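You operate a simulated robot arm through the tools that you are given. There is no shell and no other tool.

The job below is to be done with a simulated robot arm. You get a single attempt, and the scene is never put back.

## Task
Measure bottle 65 on the colour meter: orange tray if it reads under 50 %, otherwise back in its place.
Fine: purple cover on, one press of the blue read button; the cover goes back on its mat. Set down upright: what you pick out, purple cover.

Only the result counts: the job must be done as asked and must still hold three seconds after the hand-in. Knocking over, shifting, dropping, spilling or breaking anything else fails it. A push-on lid holds only when it is set on centred and level and pressed home; a screw cap is set on level and turned clockwise until tight.

## Robot
A 7-joint arm with a two-finger gripper, fixed in place. Base frame: the origin is at the foot of the arm, x ahead of it, y to its left, z up; the work surface is at about z = 860. Readings come in mm, degrees, newtons and seconds.
With the tool pointing down near the work surface it reaches from about 340 to 720 mm from the base axis. Its first joint turns from -66.0 to 66.0 degrees. Payload 2.45 kg.
The tool frame sits at the grasp point between the pads (the TCP): z along the fingers, y along the line on which they close. The tips reach 26 mm beyond it. Largest opening 96 mm; the body of the gripper starts 69 mm behind the TCP.
Orientation is that of the tool frame in the base frame, as a unit quaternion [x, y, z, w]. With the fingers straight down and closing along the base's y, the tool's x points along the base's -x, its y along +y and its z along -z.

## Interface
- The arm moves only by the tool move_arm. Its argument "commands" is a list of rows, each an object (a shift or turn left out is 0, a gripper value left out holds the last) with "slide": the shift along the tool's x, y, z in mm, a list of three; "angular": the turn, a rotation vector about the tool's x, y, z in degrees, a list of three. In form: [{"slide": [x, y, z], "angular": [ax, ay, az]}, ...]. A call has 1 to 20 rows; each row shifts and turns the commanded pose from where the row before left it, along the tool's axes as they then stand. "claw" is the gripper command, from -1 (shut) to 1 (fully open), values between in proportion, set as the call begins (left out, the last holds). Each row takes 0.2 s and may step no farther than 50 mm and 8.6 degrees from the row before; otherwise, or with a gripper value out of range, the whole call is refused. Where a pose cannot be reached the arm comes as near as it can. A force on the tool above 40 N (or 10 N above the force at the start of the call, whichever is more), or a blocked arm, ends the call early, and 0.2 s more pass. Each finger halts on what it meets, pressing with about 38 N; the grip force reading is that of the motor and also rises with nothing between the fingers. The clock runs only during rows and for 0.2 s after the last one: add rows that do not move to give the fingers time. The reply holds the time, the measured pose of the TCP, the force on the tool along the base axes, the opening and the grip force, in the units named above and with some noise, with the torque about the TCP (base axes, N m) and any sound that the robot's microphone picked up.
- Cameras (640 x 400 px; columns grow to the right, rows downward): "scene" is fixed at [171.4, -398, 1420]; the picture's right is [0.73, -0.69, 0.00], its down [-0.42, -0.44, -0.79] and it looks along [0.54, 0.58, -0.61] (base axes); focal length 337 px, centre (320, 200). "wrist" rides on the gripper at [82, 3, -98] in the tool frame; the picture's right is [-0.04, 1.00, 0.00], its down [-0.73, -0.03, -0.68] and it looks along [-0.68, -0.03, 0.73] (tool axes); focal length 256 px, centre (320, 200). There is no depth. A picture from a camera that has moved, and an enlarged one, comes with that camera's place and axes in the base frame and with its lens.
- get_image(camera): a new picture of that camera. No time passes.
- close_up(camera, box): a new picture of the part [left, top, right, bottom] of that camera's present view, enlarged. No time passes.
- hand_in(): hands the job in; it is judged then, once.

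Nothing tells you positions but the pictures and the camera data. Unless the task says otherwise, let go and move clear before handing in.

The tools are called after "Request:" as a command line: name --argument value ..., lists and objects as JSON in quotes. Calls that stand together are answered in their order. move_arm: Moves the arm, as the interface text tells. Its arguments: {"type":"object","properties":{"commands":{"type":"array","items":{"type":"object","properties":{"slide":{"type":"array","items":{"type":"number"}},"angular":{"type":"array","items":{"type":"number"}}}}},"claw":{"type":"number"}},"required":["commands"]} The other tools are called the same way: get_image (camera) takes a picture; close_up (camera, box) takes an enlarged picture of a part of a camera's view; hand_in () hands the job in.

At the start:

```text
time: 0.0
position: [355.9, -41.0, 1136.3]
orientation: [0.0, 1.0, 0.0, 0.0]
contact_force: [-0.1, 0.7, 0.3]
ft_torque: [0.04, -0.02, 0.0]
finger_gap: 96.1
grip_force: 0.0
```

scene: 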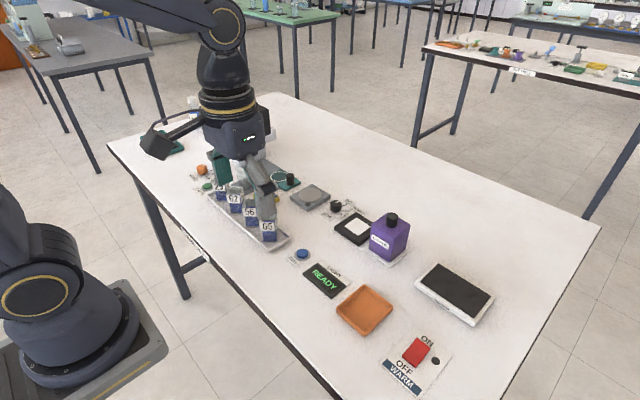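
wrist: 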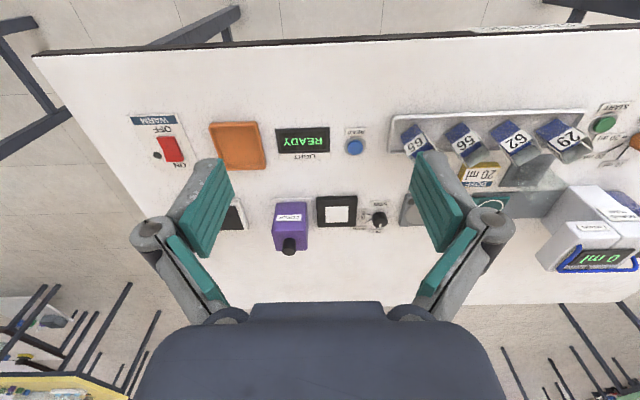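

I see a table with a rack of labelled bottles (65, 56, 62, 29), a colour meter with a READY display, a blue read button, an orange tray and a purple cover. I'll look closer before moving.

Request:
close_up --camera "scene" --box '[180, 140, 340, 260]'

Request:
close_up --camera "scene" --box '[280, 180, 500, 340]'

Request:
close_up --camera "wrist" --box '[380, 80, 640, 280]'

Request:
close_up --camera "wrist" --box '[120, 90, 420, 270]'

```text
3.33 times, centred on (260, 200) of scene
camera zoom: at [171.4, -398.0, 1420.0], right [0.73, -0.69, 0.0], down [-0.42, -0.44, -0.79], along [0.54, 0.58, -0.61], focal length 1125 px, centre (520, 200)
```

zoom: 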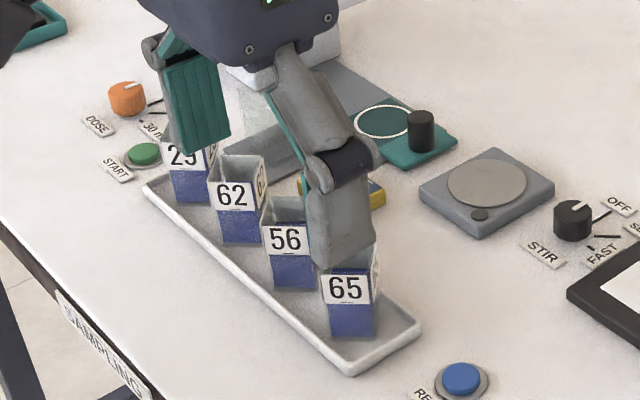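

```text
2.50 times, centred on (390, 260) of scene
camera zoom: at [171.4, -398.0, 1420.0], right [0.73, -0.69, 0.0], down [-0.42, -0.44, -0.79], along [0.54, 0.58, -0.61], focal length 844 px, centre (145, 50)
```

zoom: 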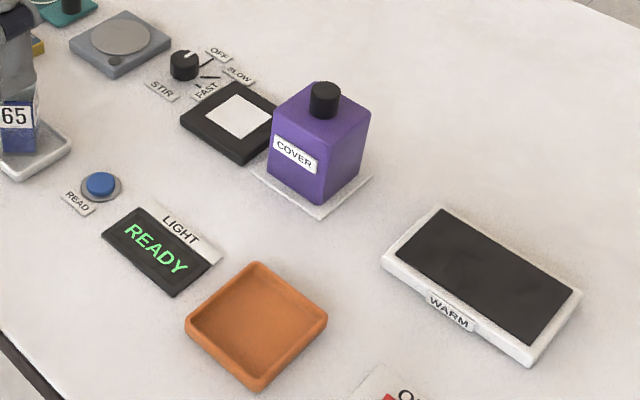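

```text
2.00 times, centred on (510, 180) of wrist
camera zoom: at [274.9, -38.8, 1233.6], right [0.04, 1.0, 0.0], down [0.73, -0.03, 0.68], along [0.68, -0.03, -0.73], focal length 512 px, centre (-60, 240)
```

zoom: 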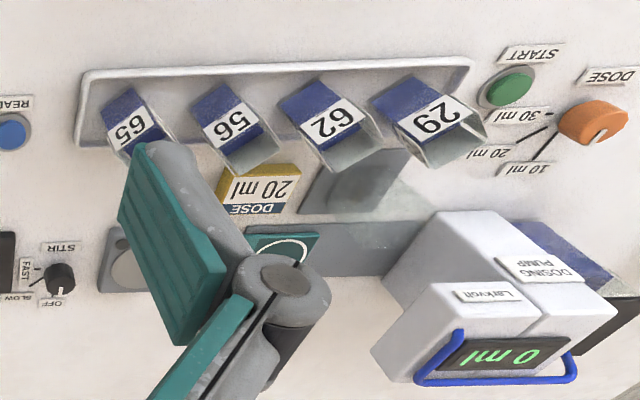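

```text
2.13 times, centred on (270, 180) of wrist
camera zoom: at [274.9, -38.8, 1233.6], right [0.04, 1.0, 0.0], down [0.73, -0.03, 0.68], along [0.68, -0.03, -0.73], focal length 546 px, centre (427, 243)
```

zoom: 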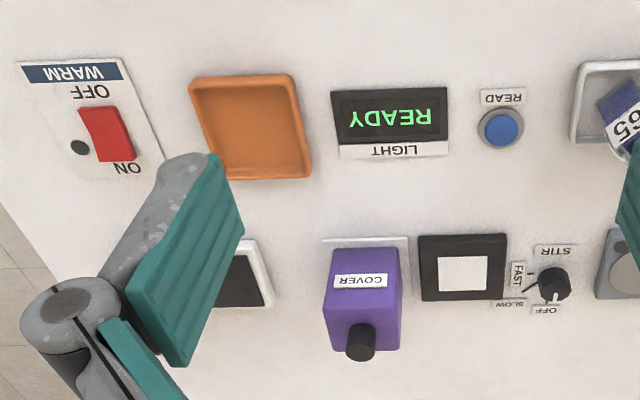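

The rack runs along y at about x≈480, with bottle 65 near (475, 95). The meter pad is near (660, -17) with the purple cover to its right. I'll move the wrist camera over the rack for a better look.

Request:
move_arm --commands '[{"slide": [1.5, 34, 20]}, {"slide": [1.5, 34, 20]}, {"slide": [1.5, 34, 20]}, {"slide": [1.5, 34, 20]}, {"slide": [0, 0, 0]}]' --claw 1

```text
time: 1.2
position: [349.4, 94.7, 1053.1]
orientation: [0.0, 1.0, 0.0, 0.0]
contact_force: [-0.1, 0.7, -0.1]
ft_torque: [0.01, 0.0, 0.0]
finger_gap: 95.7
grip_force: 0.0
```

The arm has moved over the rack. Now I'll take pictures of the bottles from here.

Request:
get_image --camera "wrist"

Request:
get_image --camera "scene"

Request:
close_up --camera "wrist" --box '[240, 100, 400, 220]'

```text
taken
camera wrist: at [269.2, 98.6, 1151.2], right [0.04, 1.0, 0.0], down [0.73, -0.03, 0.68], along [0.68, -0.03, -0.73], focal length 256 px, centre (320, 200)
```

wrist: 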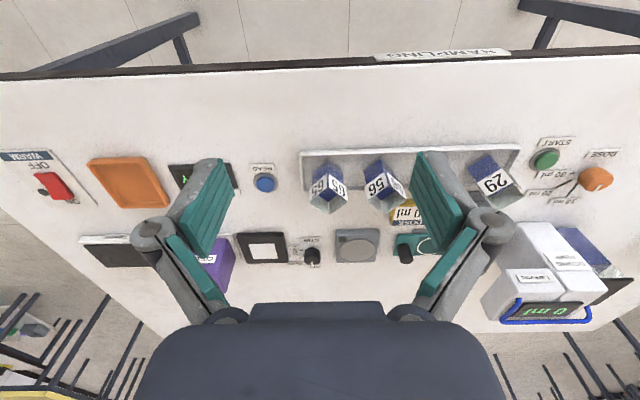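

```text
taken
```

scene: 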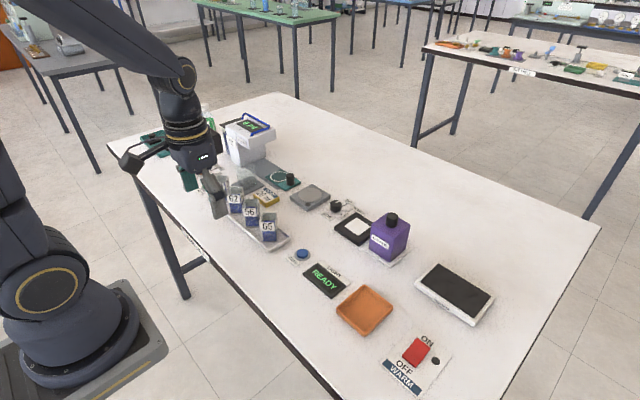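

```text
3.33 times, centred on (320, 160) of wrist
camera zoom: at [269.2, 98.6, 1151.2], right [0.04, 1.0, 0.0], down [0.73, -0.03, 0.68], along [0.68, -0.03, -0.73], focal length 853 px, centre (320, 333)
```

zoom: 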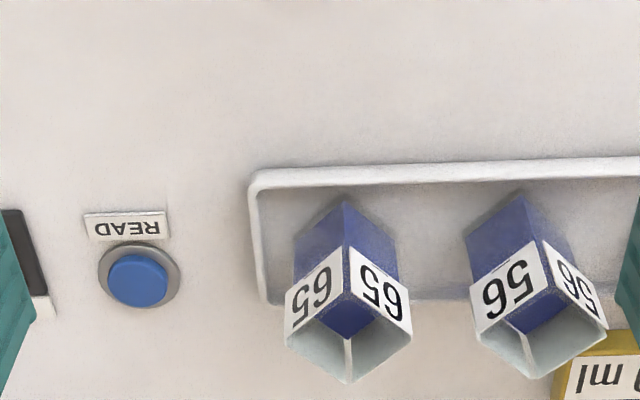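

Bottle 65 is an open square prism about 33 mm wide, turned 45°, centred near (488, 100) with its rim near z≈921. Next I'll look at the meter pad and cover up close.

Request:
move_arm --commands '[{"slide": [-26, -31, -1]}, {"slide": [-26, -31, -1]}, {"slide": [-26, -31, -1]}, {"slide": [-26, -31, -1]}, {"slide": [-26, -31, -1]}, {"slide": [0, 0, 0]}]'

Request:
get_image --camera "wrist"

Request:
close_up --camera "wrist" --box '[240, 100, 400, 220]'

Request:
close_up --camera "scene" --box '[340, 190, 440, 270]'

Request:
close_up --camera "scene" --box '[200, 160, 320, 260]'

```text
time: 2.6
position: [481.2, -64.0, 1062.6]
orientation: [0.0, 1.0, -0.001, 0.0]
contact_force: [-0.5, 0.5, -0.3]
ft_torque: [0.0, 0.03, 0.0]
finger_gap: 95.8
grip_force: 0.1
```

```text
taken
camera wrist: at [400.3, -59.3, 1159.9], right [0.04, 1.0, 0.0], down [0.73, -0.03, 0.68], along [0.68, -0.03, -0.73], focal length 256 px, centre (320, 200)
```

wrist: 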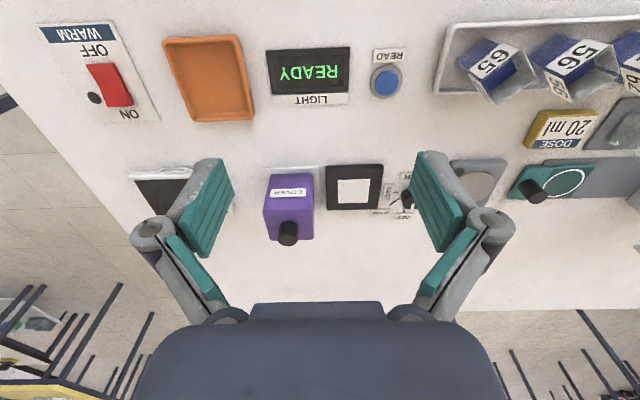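

```text
3.33 times, centred on (320, 160) of wrist
camera zoom: at [400.3, -59.3, 1159.9], right [0.04, 1.0, 0.0], down [0.73, -0.03, 0.68], along [0.68, -0.03, -0.73], focal length 853 px, centre (320, 333)
```

zoom: 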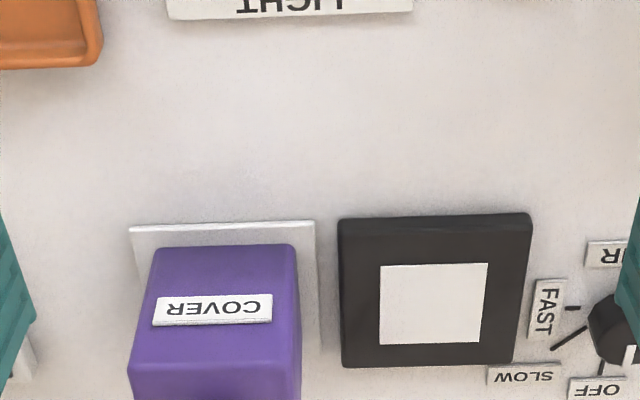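

```text
5.00 times, centred on (390, 230) of scene
camera zoom: at [171.4, -398.0, 1420.0], right [0.73, -0.69, 0.0], down [-0.42, -0.44, -0.79], along [0.54, 0.58, -0.61], focal length 1687 px, centre (-30, 50)
```

zoom: 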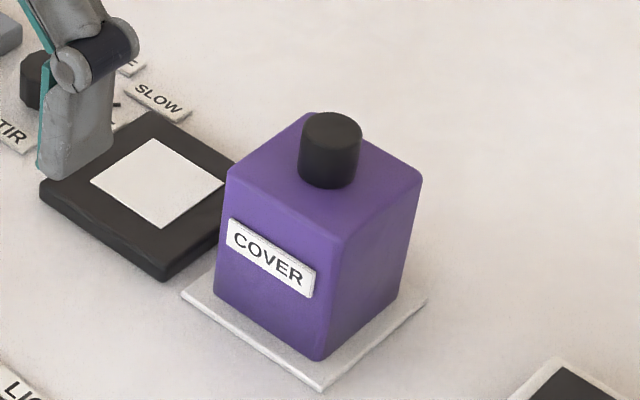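

```text
4.00 times, centred on (260, 210) of scene
camera zoom: at [171.4, -398.0, 1420.0], right [0.73, -0.69, 0.0], down [-0.42, -0.44, -0.79], along [0.54, 0.58, -0.61], focal length 1350 px, centre (560, 160)
```

zoom: 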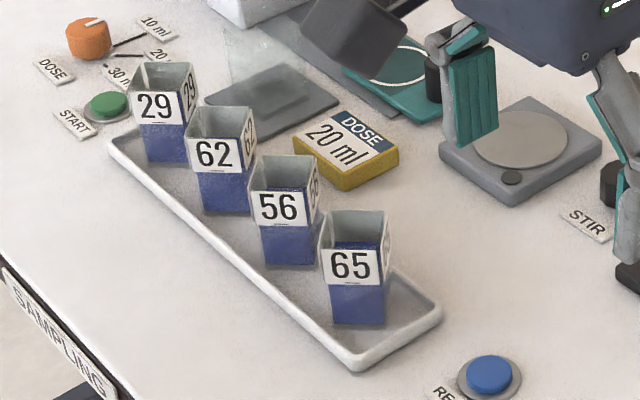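

The white meter square is about 47 mm, centred near (657, -19). The purple cover is about 56–60 mm wide, centred near (652, -110), with its knob top at about z≈962. I'll now hover above bottle 65, turn 45° to match its faces, and refine its position.

Request:
move_arm --commands '[{"slide": [-1.8, 41, 15.5]}, {"slide": [-1.8, 41, 15.5]}, {"slide": [-1.8, 41, 15.5]}, {"slide": [-1.8, 41, 15.5]}, {"angular": [0, 0, -7.5]}, {"angular": [0, 0, -7.5]}, {"angular": [0, 0, -7.5]}, {"angular": [0, 0, -7.5]}, {"angular": [0, 0, -7.5]}, {"angular": [0, 0, -7.5]}, {"slide": [0, 0, 0]}, {"slide": [0, 0, 0]}]' --claw 0.3

Request:
get_image --camera "wrist"

Request:
close_up --camera "wrist" --box '[240, 40, 400, 140]'

Request:
get_image --camera "scene"

```text
time: 5.2
position: [485.9, 102.2, 998.7]
orientation: [-0.383, 0.924, 0.0, 0.0]
contact_force: [-0.3, -0.2, 0.3]
ft_torque: [0.0, -0.01, 0.0]
finger_gap: 62.3
grip_force: 0.1
```

```text
taken
camera wrist: at [427.6, 47.4, 1096.6], right [-0.68, 0.73, 0.0], down [0.54, 0.5, 0.68], along [0.5, 0.46, -0.73], focal length 256 px, centre (320, 200)
```

wrist: 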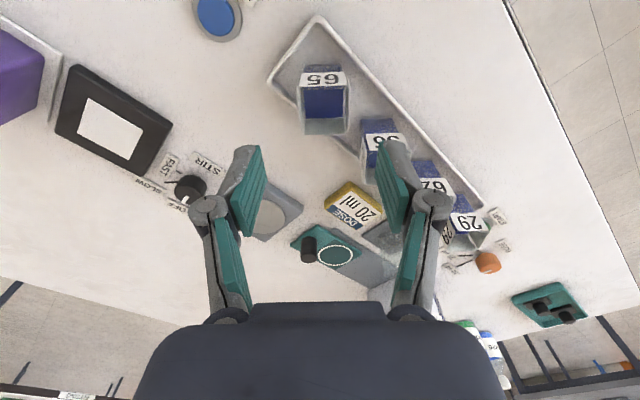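

```text
4.00 times, centred on (320, 90) of wrist
camera zoom: at [427.6, 47.4, 1096.6], right [-0.68, 0.73, 0.0], down [0.54, 0.5, 0.68], along [0.5, 0.46, -0.73], focal length 1024 px, centre (320, 640)
```

zoom: 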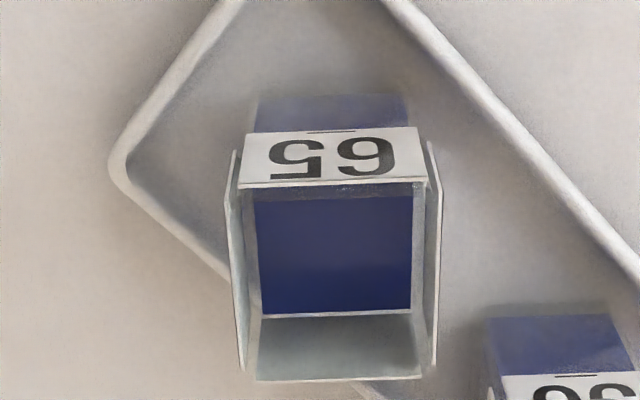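

```text
taken
```

scene: 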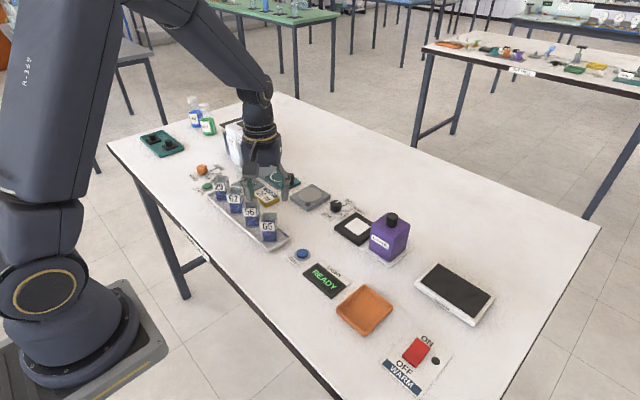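

Bottle 65 is right below, aligned with the fingers, offset about +3 mm in tool x and y. I'll correct for that, come down to just above its rim and look again.

Request:
move_arm --commands '[{"slide": [3.2, 2.7, 0]}, {"slide": [0, 0, 15]}, {"slide": [0, 0, 15]}, {"slide": [0, 0, 14]}, {"slide": [0, 0, 0]}, {"slide": [0, 0, 0]}]'

Request:
get_image --camera "wrist"

Request:
close_up --camera "wrist" --box '[220, 80, 420, 220]'

Request:
close_up --camera "scene" --box '[200, 160, 320, 260]'

```text
time: 6.6
position: [482.8, 102.4, 954.5]
orientation: [-0.382, 0.924, 0.0, 0.0]
contact_force: [-0.7, 0.5, -0.6]
ft_torque: [0.0, 0.0, -0.03]
finger_gap: 62.4
grip_force: 0.0
```

```text
taken
camera wrist: at [423.5, 47.8, 1051.8], right [-0.68, 0.73, 0.0], down [0.54, 0.5, 0.68], along [0.5, 0.46, -0.73], focal length 256 px, centre (320, 200)
```

wrist: 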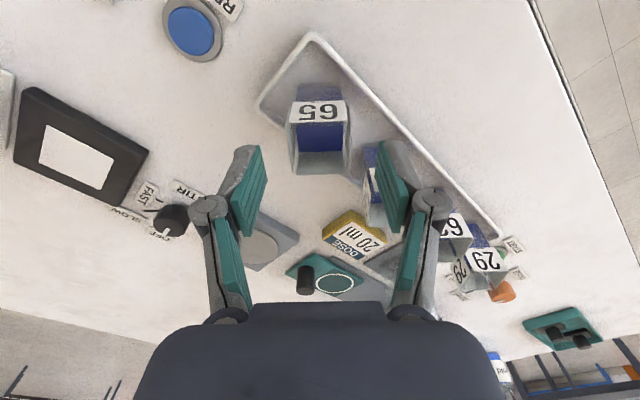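

```text
2.86 times, centred on (320, 150) of wrist
camera zoom: at [423.5, 47.8, 1051.8], right [-0.68, 0.73, 0.0], down [0.54, 0.5, 0.68], along [0.5, 0.46, -0.73], focal length 731 px, centre (320, 343)
```

zoom: 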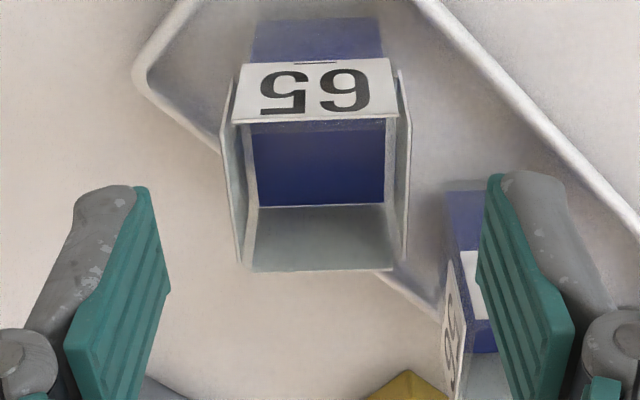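

```text
4.00 times, centred on (260, 210) of scene
camera zoom: at [171.4, -398.0, 1420.0], right [0.73, -0.69, 0.0], down [-0.42, -0.44, -0.79], along [0.54, 0.58, -0.61], focal length 1350 px, centre (560, 160)
```

zoom: 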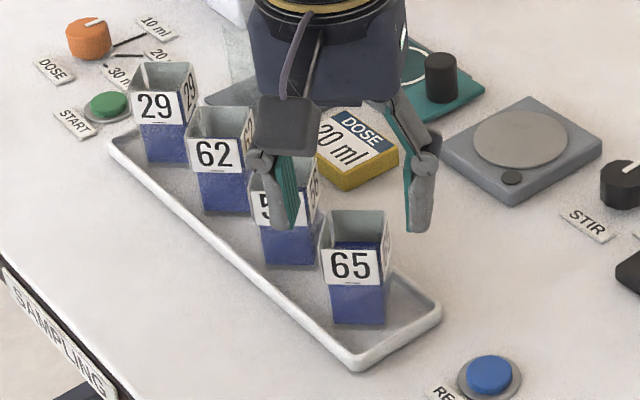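

The gripper is centred over bottle 65. I'll go straight down to the grasp height, keeping the tips above the rack rim.

Request:
move_arm --commands '[{"slide": [0, 0, 17]}, {"slide": [0, 0, 17]}, {"slide": [0, 0, 16]}, {"slide": [0, 0, 0]}, {"slide": [0, 0, 0]}]'

Request:
get_image --camera "wrist"

Request:
close_up --camera "scene" --box '[220, 180, 320, 260]'

```text
time: 7.8
position: [482.5, 102.8, 904.9]
orientation: [-0.382, 0.924, 0.0, 0.0]
contact_force: [0.4, 0.3, -0.8]
ft_torque: [0.02, 0.02, -0.01]
finger_gap: 62.3
grip_force: 0.0
```

```text
taken
camera wrist: at [423.2, 47.2, 1003.2], right [-0.68, 0.73, 0.0], down [0.54, 0.5, 0.68], along [0.5, 0.46, -0.73], focal length 256 px, centre (320, 200)
```

wrist: 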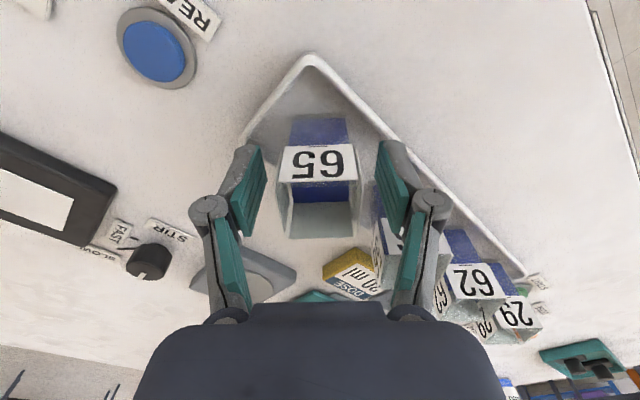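

```text
5.00 times, centred on (270, 220) of scene
camera zoom: at [171.4, -398.0, 1420.0], right [0.73, -0.69, 0.0], down [-0.42, -0.44, -0.79], along [0.54, 0.58, -0.61], focal length 1687 px, centre (570, 100)
```

zoom: 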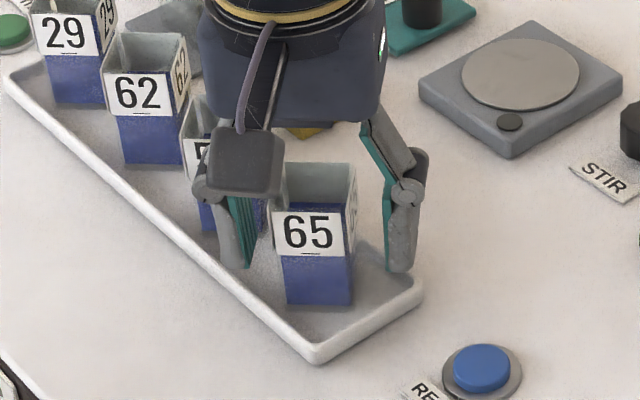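

The fingers straddle bottle 65 without touching neighbours or the rim. Now I'll close gently on it.

Request:
move_arm --commands '[{"slide": [0, 0, 0]}, {"slide": [0, 0, 0]}, {"slide": [0, 0, 0]}, {"slide": [0, 0, 0]}]' --claw -0.6

Request:
close_up --camera "wrist" --box '[220, 80, 420, 260]'

Request:
close_up --camera "scene" --box '[220, 180, 320, 260]'

```text
time: 8.8
position: [482.4, 102.6, 907.2]
orientation: [-0.382, 0.924, 0.0, 0.0]
contact_force: [0.0, -0.7, -0.2]
ft_torque: [-0.01, -0.02, -0.03]
finger_gap: 33.0
grip_force: 37.4
```

```text
2.22 times, centred on (320, 170) of wrist
camera zoom: at [423.2, 47.2, 1003.3], right [-0.68, 0.73, 0.0], down [0.54, 0.5, 0.68], along [0.5, 0.46, -0.73], focal length 569 px, centre (320, 267)
```

zoom: 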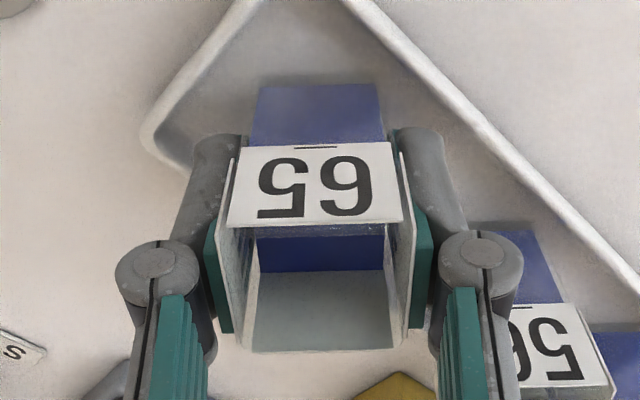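

```text
5.00 times, centred on (270, 220) of scene
camera zoom: at [171.4, -398.0, 1420.0], right [0.73, -0.69, 0.0], down [-0.42, -0.44, -0.79], along [0.54, 0.58, -0.61], focal length 1687 px, centre (570, 100)
```

zoom: 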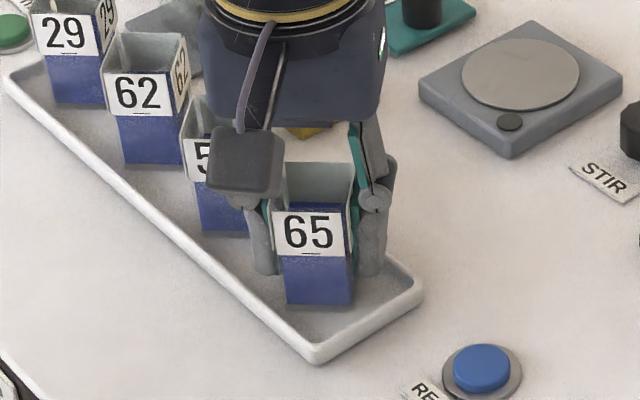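

Bottle 65 is held (gap 33 mm). I'll lift it slowly straight up.

Request:
move_arm --commands '[{"slide": [0, 0, -5]}, {"slide": [0, 0, -10]}, {"slide": [0, 0, -12]}, {"slide": [0, 0, -12]}, {"slide": [0, 0, -12]}, {"slide": [0, 0, -12]}, {"slide": [0, 0, -12]}, {"slide": [0, 0, -5]}, {"slide": [0, 0, 0]}]'

Request:
get_image --camera "wrist"

Request:
get_image --camera "scene"

```text
time: 10.8
position: [482.5, 103.1, 985.0]
orientation: [-0.383, 0.924, -0.001, 0.0]
contact_force: [-0.1, -0.1, -0.3]
ft_torque: [-0.03, 0.01, 0.0]
finger_gap: 33.0
grip_force: 37.6
```

```text
taken
camera wrist: at [423.2, 47.3, 1082.3], right [-0.68, 0.73, 0.0], down [0.54, 0.5, 0.68], along [0.5, 0.46, -0.73], focal length 256 px, centre (320, 200)
```

wrist: 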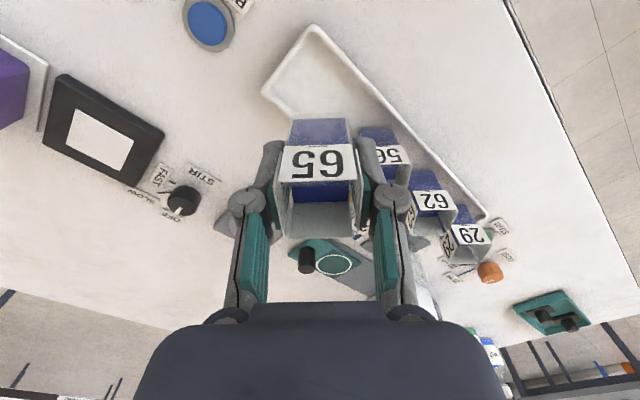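

```text
taken
```

scene: 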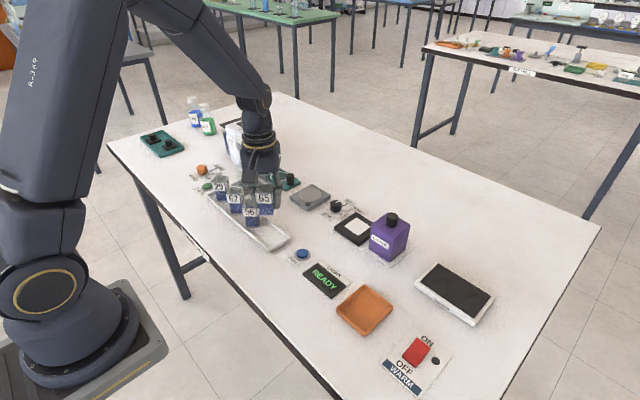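

Bottle 65 is clear of the rack. I'll turn it 45° so it is square to the meter and carry it slowly above the meter pad.

Request:
move_arm --commands '[{"angular": [0, 0, 7.5]}, {"angular": [0, 0, 7.5]}, {"angular": [0, 0, 7.5]}, {"angular": [0, 0, 7.5]}, {"angular": [0, 0, 7.5]}, {"angular": [0, 0, 7.5]}, {"slide": [-10, -7, 0]}, {"slide": [-18, -13, 0]}, {"slide": [-20, -14, 0]}, {"slide": [-20, -14, 0]}, {"slide": [-20, -14, 0]}, {"slide": [-20, -14, 0]}, {"slide": [-20, -14, 0]}, {"slide": [-18, -13, 0]}, {"slide": [-14, -10, 0]}, {"slide": [-8, -5, 0]}, {"slide": [-6, -4, 0]}, {"slide": [0, 0, 0]}, {"slide": [0, 0, 0]}]'

Request:
get_image --camera "wrist"

Request:
close_up --camera "wrist" --box '[200, 60, 440, 240]'

Request:
close_up --camera "scene" --box '[300, 170, 440, 270]'

```text
time: 14.8
position: [656.5, -19.6, 983.5]
orientation: [0.0, 1.0, 0.001, 0.0]
contact_force: [0.2, -0.7, -0.2]
ft_torque: [0.0, -0.03, 0.03]
finger_gap: 32.8
grip_force: 38.3
```

```text
taken
camera wrist: at [575.3, -16.2, 1081.6], right [0.04, 1.0, 0.0], down [0.73, -0.03, 0.68], along [0.68, -0.03, -0.73], focal length 256 px, centre (320, 200)
```

wrist: 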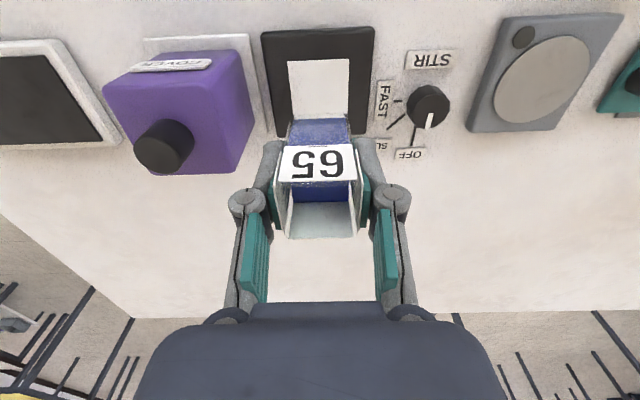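

```text
2.22 times, centred on (320, 150) of wrist
camera zoom: at [575.3, -16.2, 1081.6], right [0.04, 1.0, 0.0], down [0.73, -0.03, 0.68], along [0.68, -0.03, -0.73], focal length 569 px, centre (320, 311)
```

zoom: 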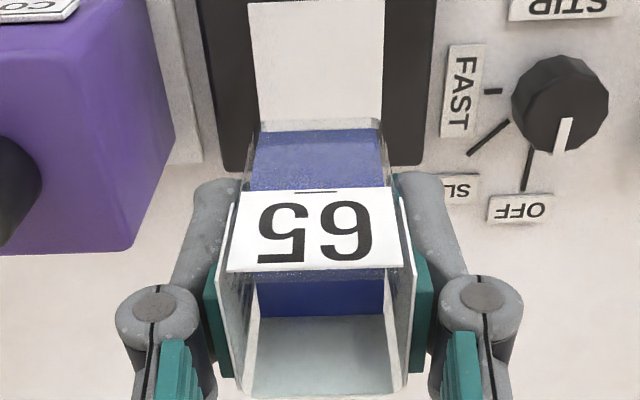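

```text
4.00 times, centred on (370, 220) of scene
camera zoom: at [171.4, -398.0, 1420.0], right [0.73, -0.69, 0.0], down [-0.42, -0.44, -0.79], along [0.54, 0.58, -0.61], focal length 1350 px, centre (120, 120)
```

zoom: 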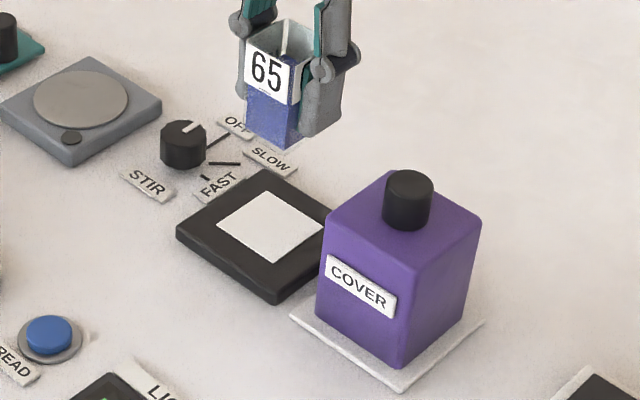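

The bottle hovers above the meter. I need a tighter estimate of the pad's height and centre before setting down.

Request:
close_up --camera "scene" --box '[330, 200, 400, 250]'

Request:
close_up --camera "wrist" --box '[240, 10, 400, 130]'

Request:
close_up --camera "wrist" --box '[90, 30, 290, 180]'

```text
8.00 times, centred on (365, 225) of scene
camera zoom: at [171.4, -398.0, 1420.0], right [0.73, -0.69, 0.0], down [-0.42, -0.44, -0.79], along [0.54, 0.58, -0.61], focal length 2699 px, centre (-40, 0)
```

zoom: 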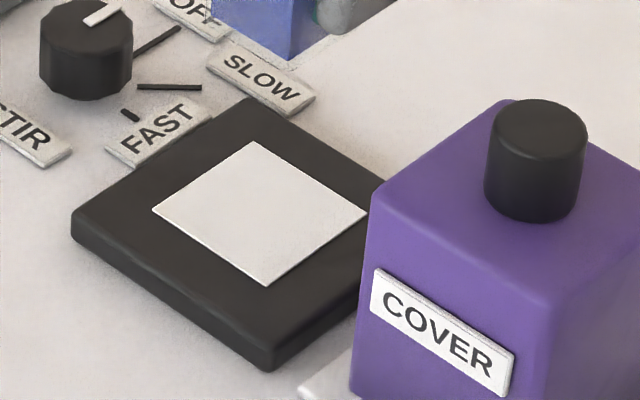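

```text
3.33 times, centred on (320, 70) of wrist
camera zoom: at [575.3, -16.2, 1081.6], right [0.04, 1.0, 0.0], down [0.73, -0.03, 0.68], along [0.68, -0.03, -0.73], focal length 853 px, centre (320, 633)
```

zoom: 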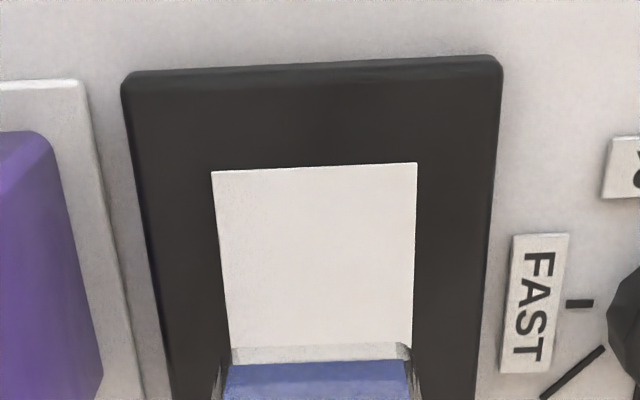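

```text
2.67 times, centred on (190, 105) of wrist
camera zoom: at [575.3, -16.2, 1081.6], right [0.04, 1.0, 0.0], down [0.73, -0.03, 0.68], along [0.68, -0.03, -0.73], focal length 683 px, centre (667, 453)
```

zoom: 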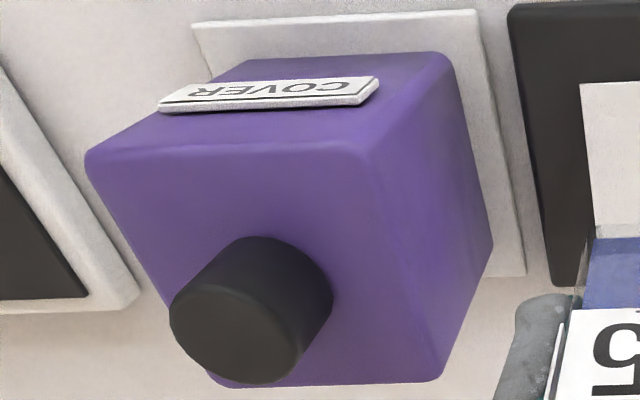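

The pad's centre is about (652.5, -20) with its top near z≈870. I'll shift the bottle slightly and lower it in small steps until it nearly touches.

Request:
move_arm --commands '[{"slide": [4.3, -0.5, 0]}, {"slide": [0, 0, 5]}, {"slide": [0, 0, 10]}, {"slide": [0, 0, 12]}, {"slide": [0, 0, 12]}, {"slide": [0, 0, 12]}, {"slide": [0, 0, 10]}, {"slide": [0, 0, 5]}, {"slide": [0, 0, 0]}, {"slide": [0, 0, 0]}]'

Request:
get_image --camera "wrist"

Request:
close_up --camera "scene" --box '[320, 180, 400, 250]'

Request:
close_up --camera "wrist" --box '[240, 60, 400, 180]'

```text
time: 17.0
position: [651.8, -20.6, 920.3]
orientation: [0.0, 1.0, 0.0, 0.0]
contact_force: [0.8, 0.0, 0.0]
ft_torque: [0.02, 0.04, 0.0]
finger_gap: 33.0
grip_force: 38.1
```

```text
taken
camera wrist: at [571.8, -16.7, 1017.0], right [0.04, 1.0, 0.0], down [0.73, -0.03, 0.68], along [0.68, -0.03, -0.73], focal length 256 px, centre (320, 200)
```

wrist: 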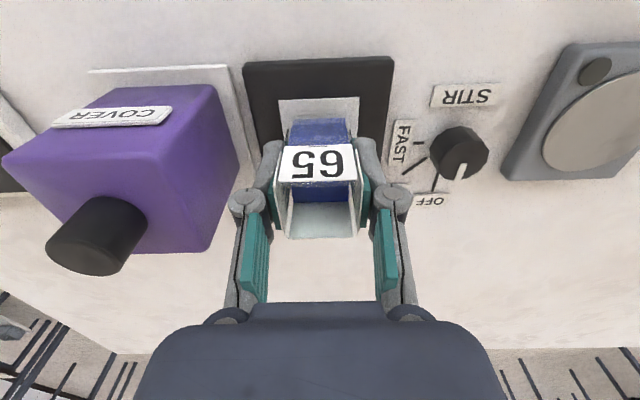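

```text
5.71 times, centred on (360, 215) of scene
camera zoom: at [171.4, -398.0, 1420.0], right [0.73, -0.69, 0.0], down [-0.42, -0.44, -0.79], along [0.54, 0.58, -0.61], focal length 1928 px, centre (91, 114)
```

zoom: 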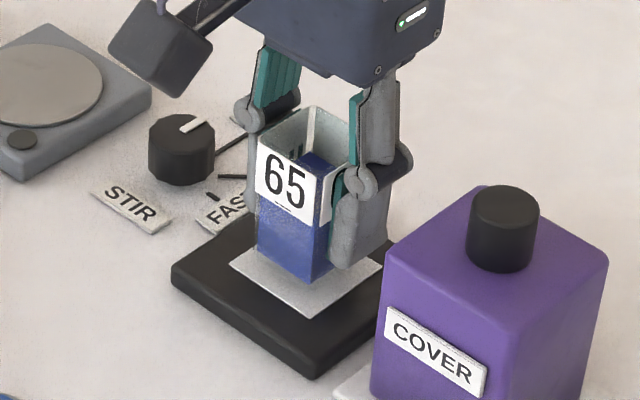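

```text
3.33 times, centred on (320, 120) of wrist
camera zoom: at [571.8, -16.7, 1017.0], right [0.04, 1.0, 0.0], down [0.73, -0.03, 0.68], along [0.68, -0.03, -0.73], focal length 853 px, centre (320, 467)
```

zoom: 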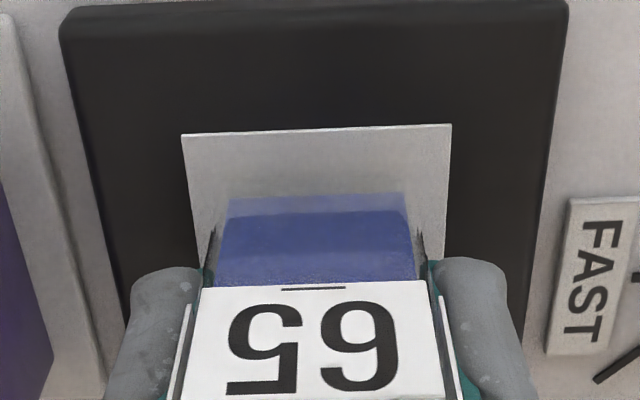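

The bottle is centred over the white square to within about 1 mm. I'll lower the last millimetres carefully while watching the force.

Request:
move_arm --commands '[{"slide": [0, 0, 2]}, {"slide": [0, 0, 2]}, {"slide": [0, 0, 1]}, {"slide": [0, 0, 0]}]'

Request:
close_up --camera "scene" --box '[340, 200, 390, 240]'

```text
time: 18.0
position: [654.0, -21.3, 913.9]
orientation: [-0.001, 1.0, 0.0, 0.0]
contact_force: [0.3, -0.8, -0.1]
ft_torque: [-0.04, 0.01, 0.0]
finger_gap: 32.6
grip_force: 38.1
```

```text
10.00 times, centred on (365, 220) of scene
camera zoom: at [171.4, -398.0, 1420.0], right [0.73, -0.69, 0.0], down [-0.42, -0.44, -0.79], along [0.54, 0.58, -0.61], focal length 3374 px, centre (-130, 0)
```

zoom: 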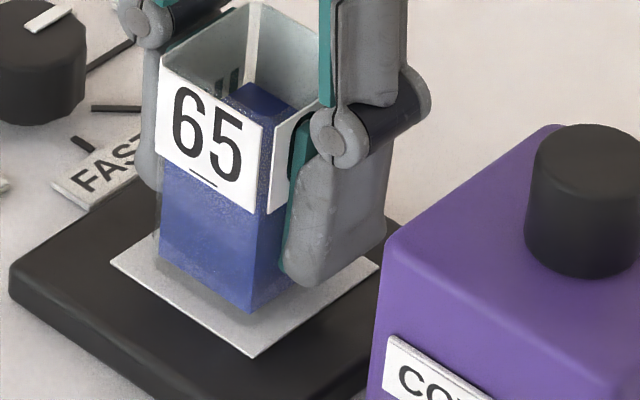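

Request:
move_arm --commands '[{"slide": [0, 0, 1]}, {"slide": [0, 0, 1]}, {"slide": [0, 0, 0]}]'

Request:
close_up --camera "scene" --box '[340, 200, 390, 240]'

```text
time: 18.8
position: [652.4, -20.9, 912.7]
orientation: [-0.001, 1.0, 0.0, 0.001]
contact_force: [-3.2, 0.3, 10.8]
ft_torque: [-0.04, 0.18, -0.01]
finger_gap: 32.8
grip_force: 38.0
```

```text
10.00 times, centred on (365, 220) of scene
camera zoom: at [171.1, -398.0, 1420.0], right [0.73, -0.69, 0.0], down [-0.42, -0.44, -0.79], along [0.54, 0.58, -0.61], focal length 3374 px, centre (-130, 0)
```

zoom: 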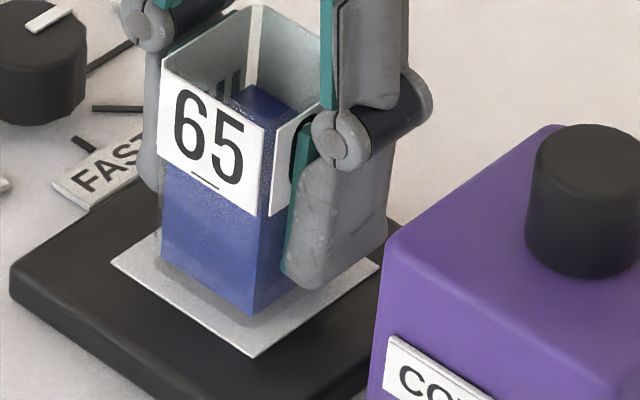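

Contact is felt (about 11 N), so the bottle is on the pad. I'll ease off slightly and open the fingers partway.

Request:
move_arm --commands '[{"slide": [0, 0, -0.7]}, {"slide": [0, 0, 0]}]'

Request:
move_arm --commands '[{"slide": [0, 0, 0]}, {"slide": [0, 0, 0]}, {"slide": [0, 0, 0]}]' --claw 0.2

Request:
get_image --camera "wrist"

Request:
close_up --camera "scene" --box '[330, 190, 400, 245]'

```text
time: 19.4
position: [652.7, -21.2, 912.7]
orientation: [-0.001, 1.0, -0.001, 0.001]
contact_force: [0.3, -2.6, 10.8]
ft_torque: [-0.09, 0.06, 0.01]
finger_gap: 32.9
grip_force: 38.2
```

```text
time: 20.2
position: [651.0, -19.6, 912.7]
orientation: [0.0, 1.0, 0.0, 0.001]
contact_force: [0.6, -0.9, 0.0]
ft_torque: [-0.02, -0.01, 0.0]
finger_gap: 57.6
grip_force: 0.0
```

```text
taken
camera wrist: at [571.5, -16.3, 1010.4], right [0.04, 1.0, 0.0], down [0.73, -0.03, 0.68], along [0.68, -0.03, -0.73], focal length 256 px, centre (320, 200)
```

wrist: 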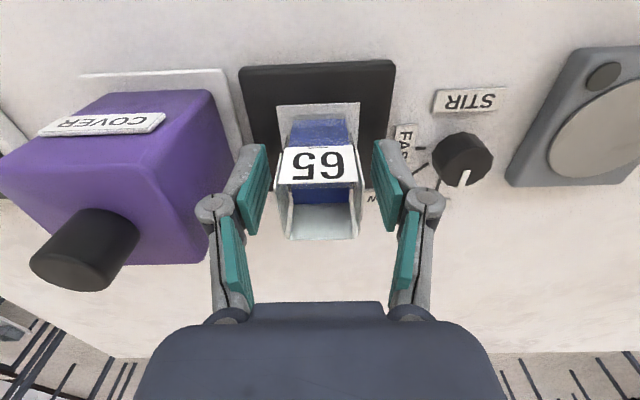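

```text
7.27 times, centred on (365, 218) of scene
camera zoom: at [171.4, -398.0, 1420.0], right [0.73, -0.69, 0.0], down [-0.42, -0.44, -0.79], along [0.54, 0.58, -0.61], focal length 2454 px, centre (-7, 73)
```

zoom: 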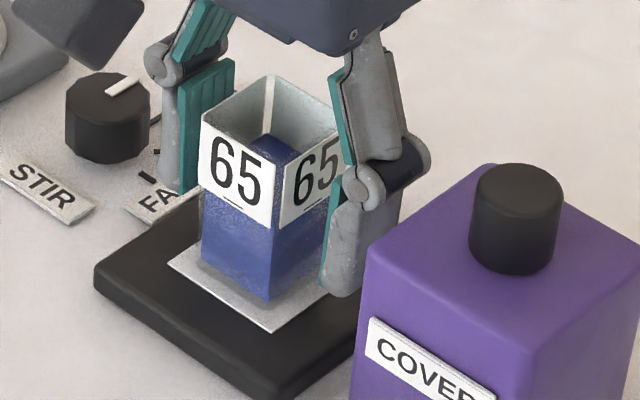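

Bottle 65 now stands square on the meter pad. I'll go straight up, then over to the purple cover's knob and look down at it.

Request:
move_arm --commands '[{"slide": [0, 0, -10]}, {"slide": [0, 0, -20]}, {"slide": [0, 0, -25]}, {"slide": [0, 0, -30]}, {"slide": [0, 0, -30]}, {"slide": [0, -30, 0]}, {"slide": [0, -30, 0]}, {"slide": [0, -30, 0]}, {"slide": [0, 0, 0]}, {"slide": [0, 0, 0]}]'

Request:
get_image --camera "wrist"

Request:
close_up --camera "wrist" --box '[240, 60, 440, 210]'

Request:
close_up --camera "scene" --box '[320, 170, 440, 270]'

```text
time: 22.4
position: [652.7, -110.1, 1024.6]
orientation: [0.0, 1.0, 0.0, -0.001]
contact_force: [-0.5, -0.1, 0.4]
ft_torque: [-0.01, 0.0, -0.02]
finger_gap: 57.7
grip_force: 0.0
```

```text
taken
camera wrist: at [571.7, -106.0, 1122.9], right [0.04, 1.0, 0.0], down [0.73, -0.03, 0.68], along [0.68, -0.03, -0.73], focal length 256 px, centre (320, 200)
```

wrist: 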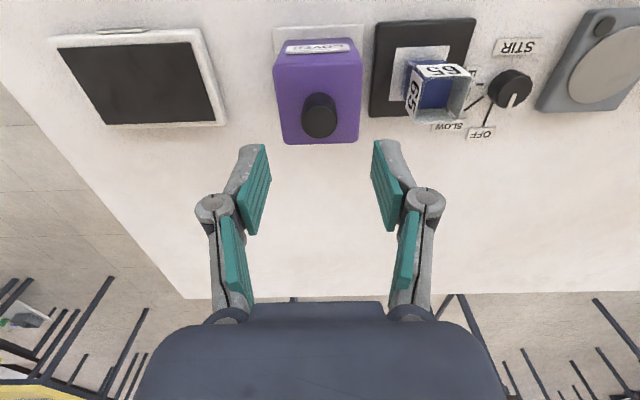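

```text
2.67 times, centred on (340, 135) of wrist
camera zoom: at [571.7, -106.0, 1122.9], right [0.04, 1.0, 0.0], down [0.73, -0.03, 0.68], along [0.68, -0.03, -0.73], focal length 683 px, centre (267, 373)
```

zoom: 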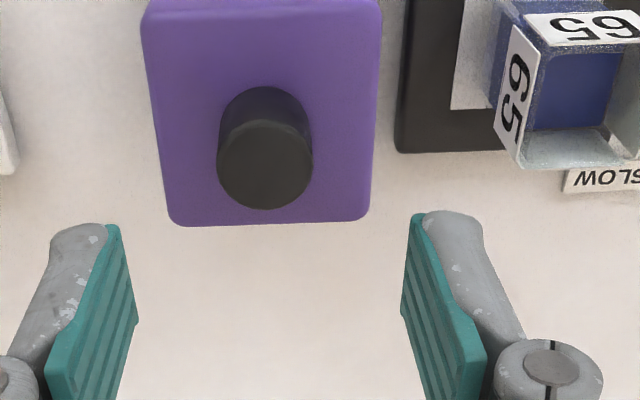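

```text
4.00 times, centred on (380, 220) of scene
camera zoom: at [171.4, -398.0, 1420.0], right [0.73, -0.69, 0.0], down [-0.42, -0.44, -0.79], along [0.54, 0.58, -0.61], focal length 1350 px, centre (80, 120)
```

zoom: 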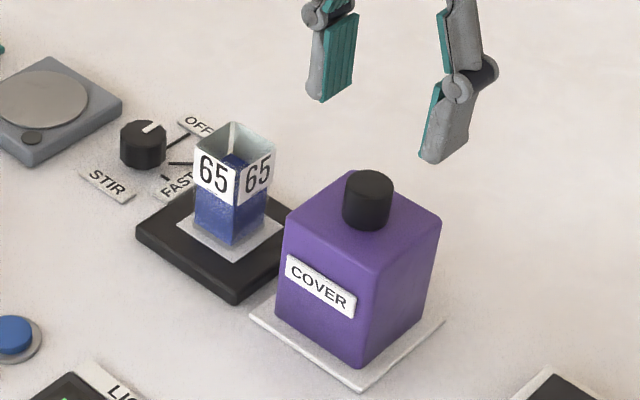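

The knob is about 24 mm across, nearly under the gripper (offset roughly +2 in tool x, -1 in tool y). I'll descend around it, stopping short of the cover's top.

Request:
move_arm --commands '[{"slide": [2, -1, 0]}, {"slide": [0, 0, 15]}, {"slide": [0, 0, 15]}, {"slide": [0, 0, 13]}, {"slide": [0, 0, 10]}, {"slide": [0, 0, 0]}, {"slide": [0, 0, 0]}]'

Request:
get_image --camera "wrist"

Request:
close_up --camera "scene" --box '[350, 180, 430, 250]'

Request:
close_up --camera "wrist" --box '[240, 100, 400, 220]'

```text
time: 24.0
position: [650.8, -112.5, 972.6]
orientation: [0.0, 1.0, -0.001, 0.0]
contact_force: [-0.3, 0.5, 0.5]
ft_torque: [-0.02, 0.02, 0.0]
finger_gap: 57.8
grip_force: 0.1
```

```text
taken
camera wrist: at [569.7, -108.0, 1070.4], right [0.04, 1.0, 0.0], down [0.73, -0.03, 0.68], along [0.68, -0.03, -0.73], focal length 256 px, centre (320, 200)
```

wrist: 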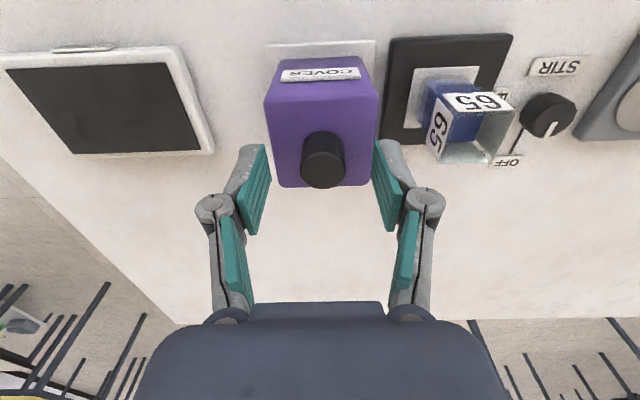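

```text
5.71 times, centred on (390, 215) of scene
camera zoom: at [171.4, -398.0, 1420.0], right [0.73, -0.69, 0.0], down [-0.42, -0.44, -0.79], along [0.54, 0.58, -0.61], focal length 1928 px, centre (-80, 114)
```

zoom: 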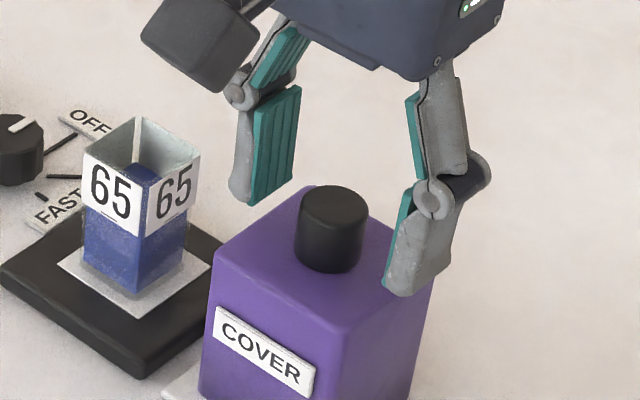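

```text
3.33 times, centred on (320, 160) of wrist
camera zoom: at [569.7, -108.0, 1070.4], right [0.04, 1.0, 0.0], down [0.73, -0.03, 0.68], along [0.68, -0.03, -0.73], focal length 853 px, centre (320, 333)
```

zoom: 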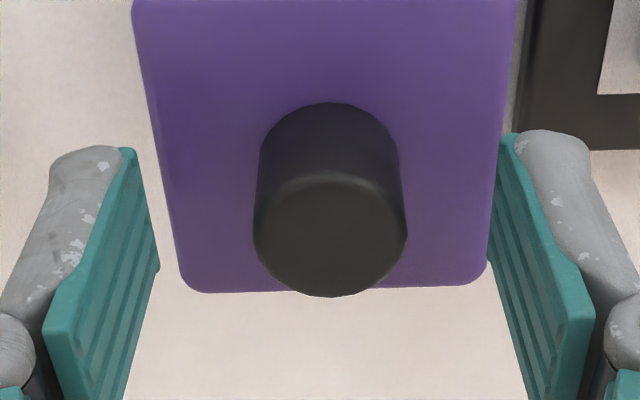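

The knob sits about 1–2 mm off the gripper centre and its top is at z≈962. I'll nudge over, drop about 5 mm, then close on it.

Request:
move_arm --commands '[{"slide": [1.2, 1.0, 0]}, {"slide": [0, 0, 3]}, {"slide": [0, 0, 2]}, {"slide": [0, 0, 0]}, {"slide": [0, 0, 0]}]'

Request:
close_up --camera "scene" --box '[350, 180, 430, 250]'

```text
time: 25.2
position: [648.9, -110.9, 968.7]
orientation: [0.0, 1.0, 0.0, 0.0]
contact_force: [-0.4, -0.2, 0.0]
ft_torque: [0.01, 0.01, 0.01]
finger_gap: 57.8
grip_force: 0.1
```

```text
5.71 times, centred on (390, 215) of scene
camera zoom: at [171.4, -398.0, 1420.0], right [0.73, -0.69, 0.0], down [-0.42, -0.44, -0.79], along [0.54, 0.58, -0.61], focal length 1928 px, centre (-80, 114)
```

zoom: 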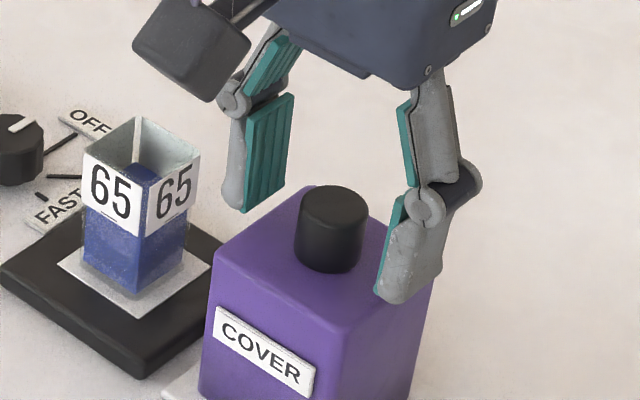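

The fingers straddle the knob above the cover's top. Closing now.

Request:
move_arm --commands '[{"slide": [0, 0, 0]}, {"slide": [0, 0, 0]}, {"slide": [0, 0, 0]}, {"slide": [0, 0, 0]}]' --claw -0.8

Request:
close_up --camera "scene" --box '[350, 180, 430, 270]'

Request:
get_image --camera "wrist"

```text
time: 26.2
position: [649.3, -109.7, 969.2]
orientation: [0.0, 1.0, 0.0, 0.0]
contact_force: [0.0, 0.3, -0.2]
ft_torque: [0.0, 0.04, -0.02]
finger_gap: 23.4
grip_force: 37.7
```

```text
4.44 times, centred on (390, 225) of scene
camera zoom: at [171.4, -398.0, 1420.0], right [0.73, -0.69, 0.0], down [-0.42, -0.44, -0.79], along [0.54, 0.58, -0.61], focal length 1500 px, centre (9, 89)
```

zoom: 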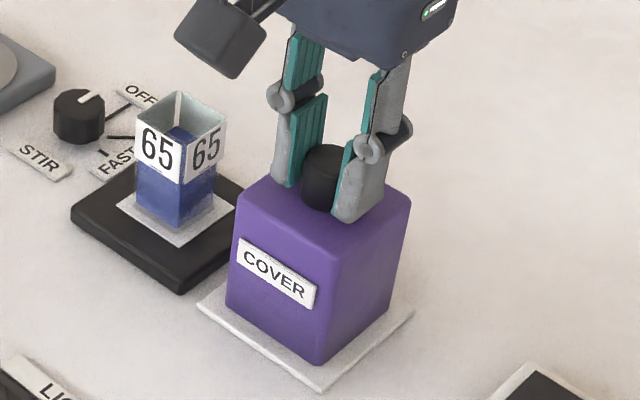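

```text
taken
camera wrist: at [567.9, -106.4, 1067.0], right [0.04, 1.0, 0.0], down [0.73, -0.03, 0.68], along [0.68, -0.03, -0.73], focal length 256 px, centre (320, 200)
```

wrist: 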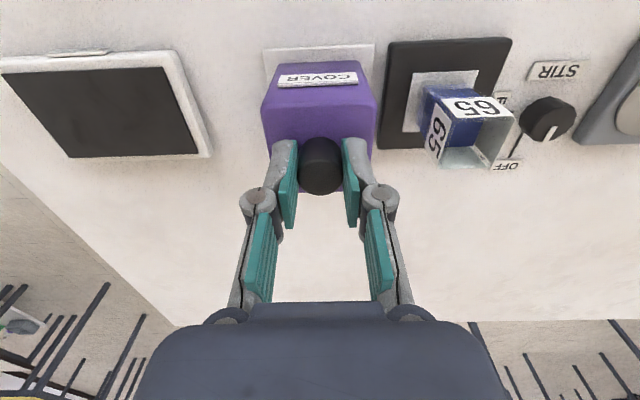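

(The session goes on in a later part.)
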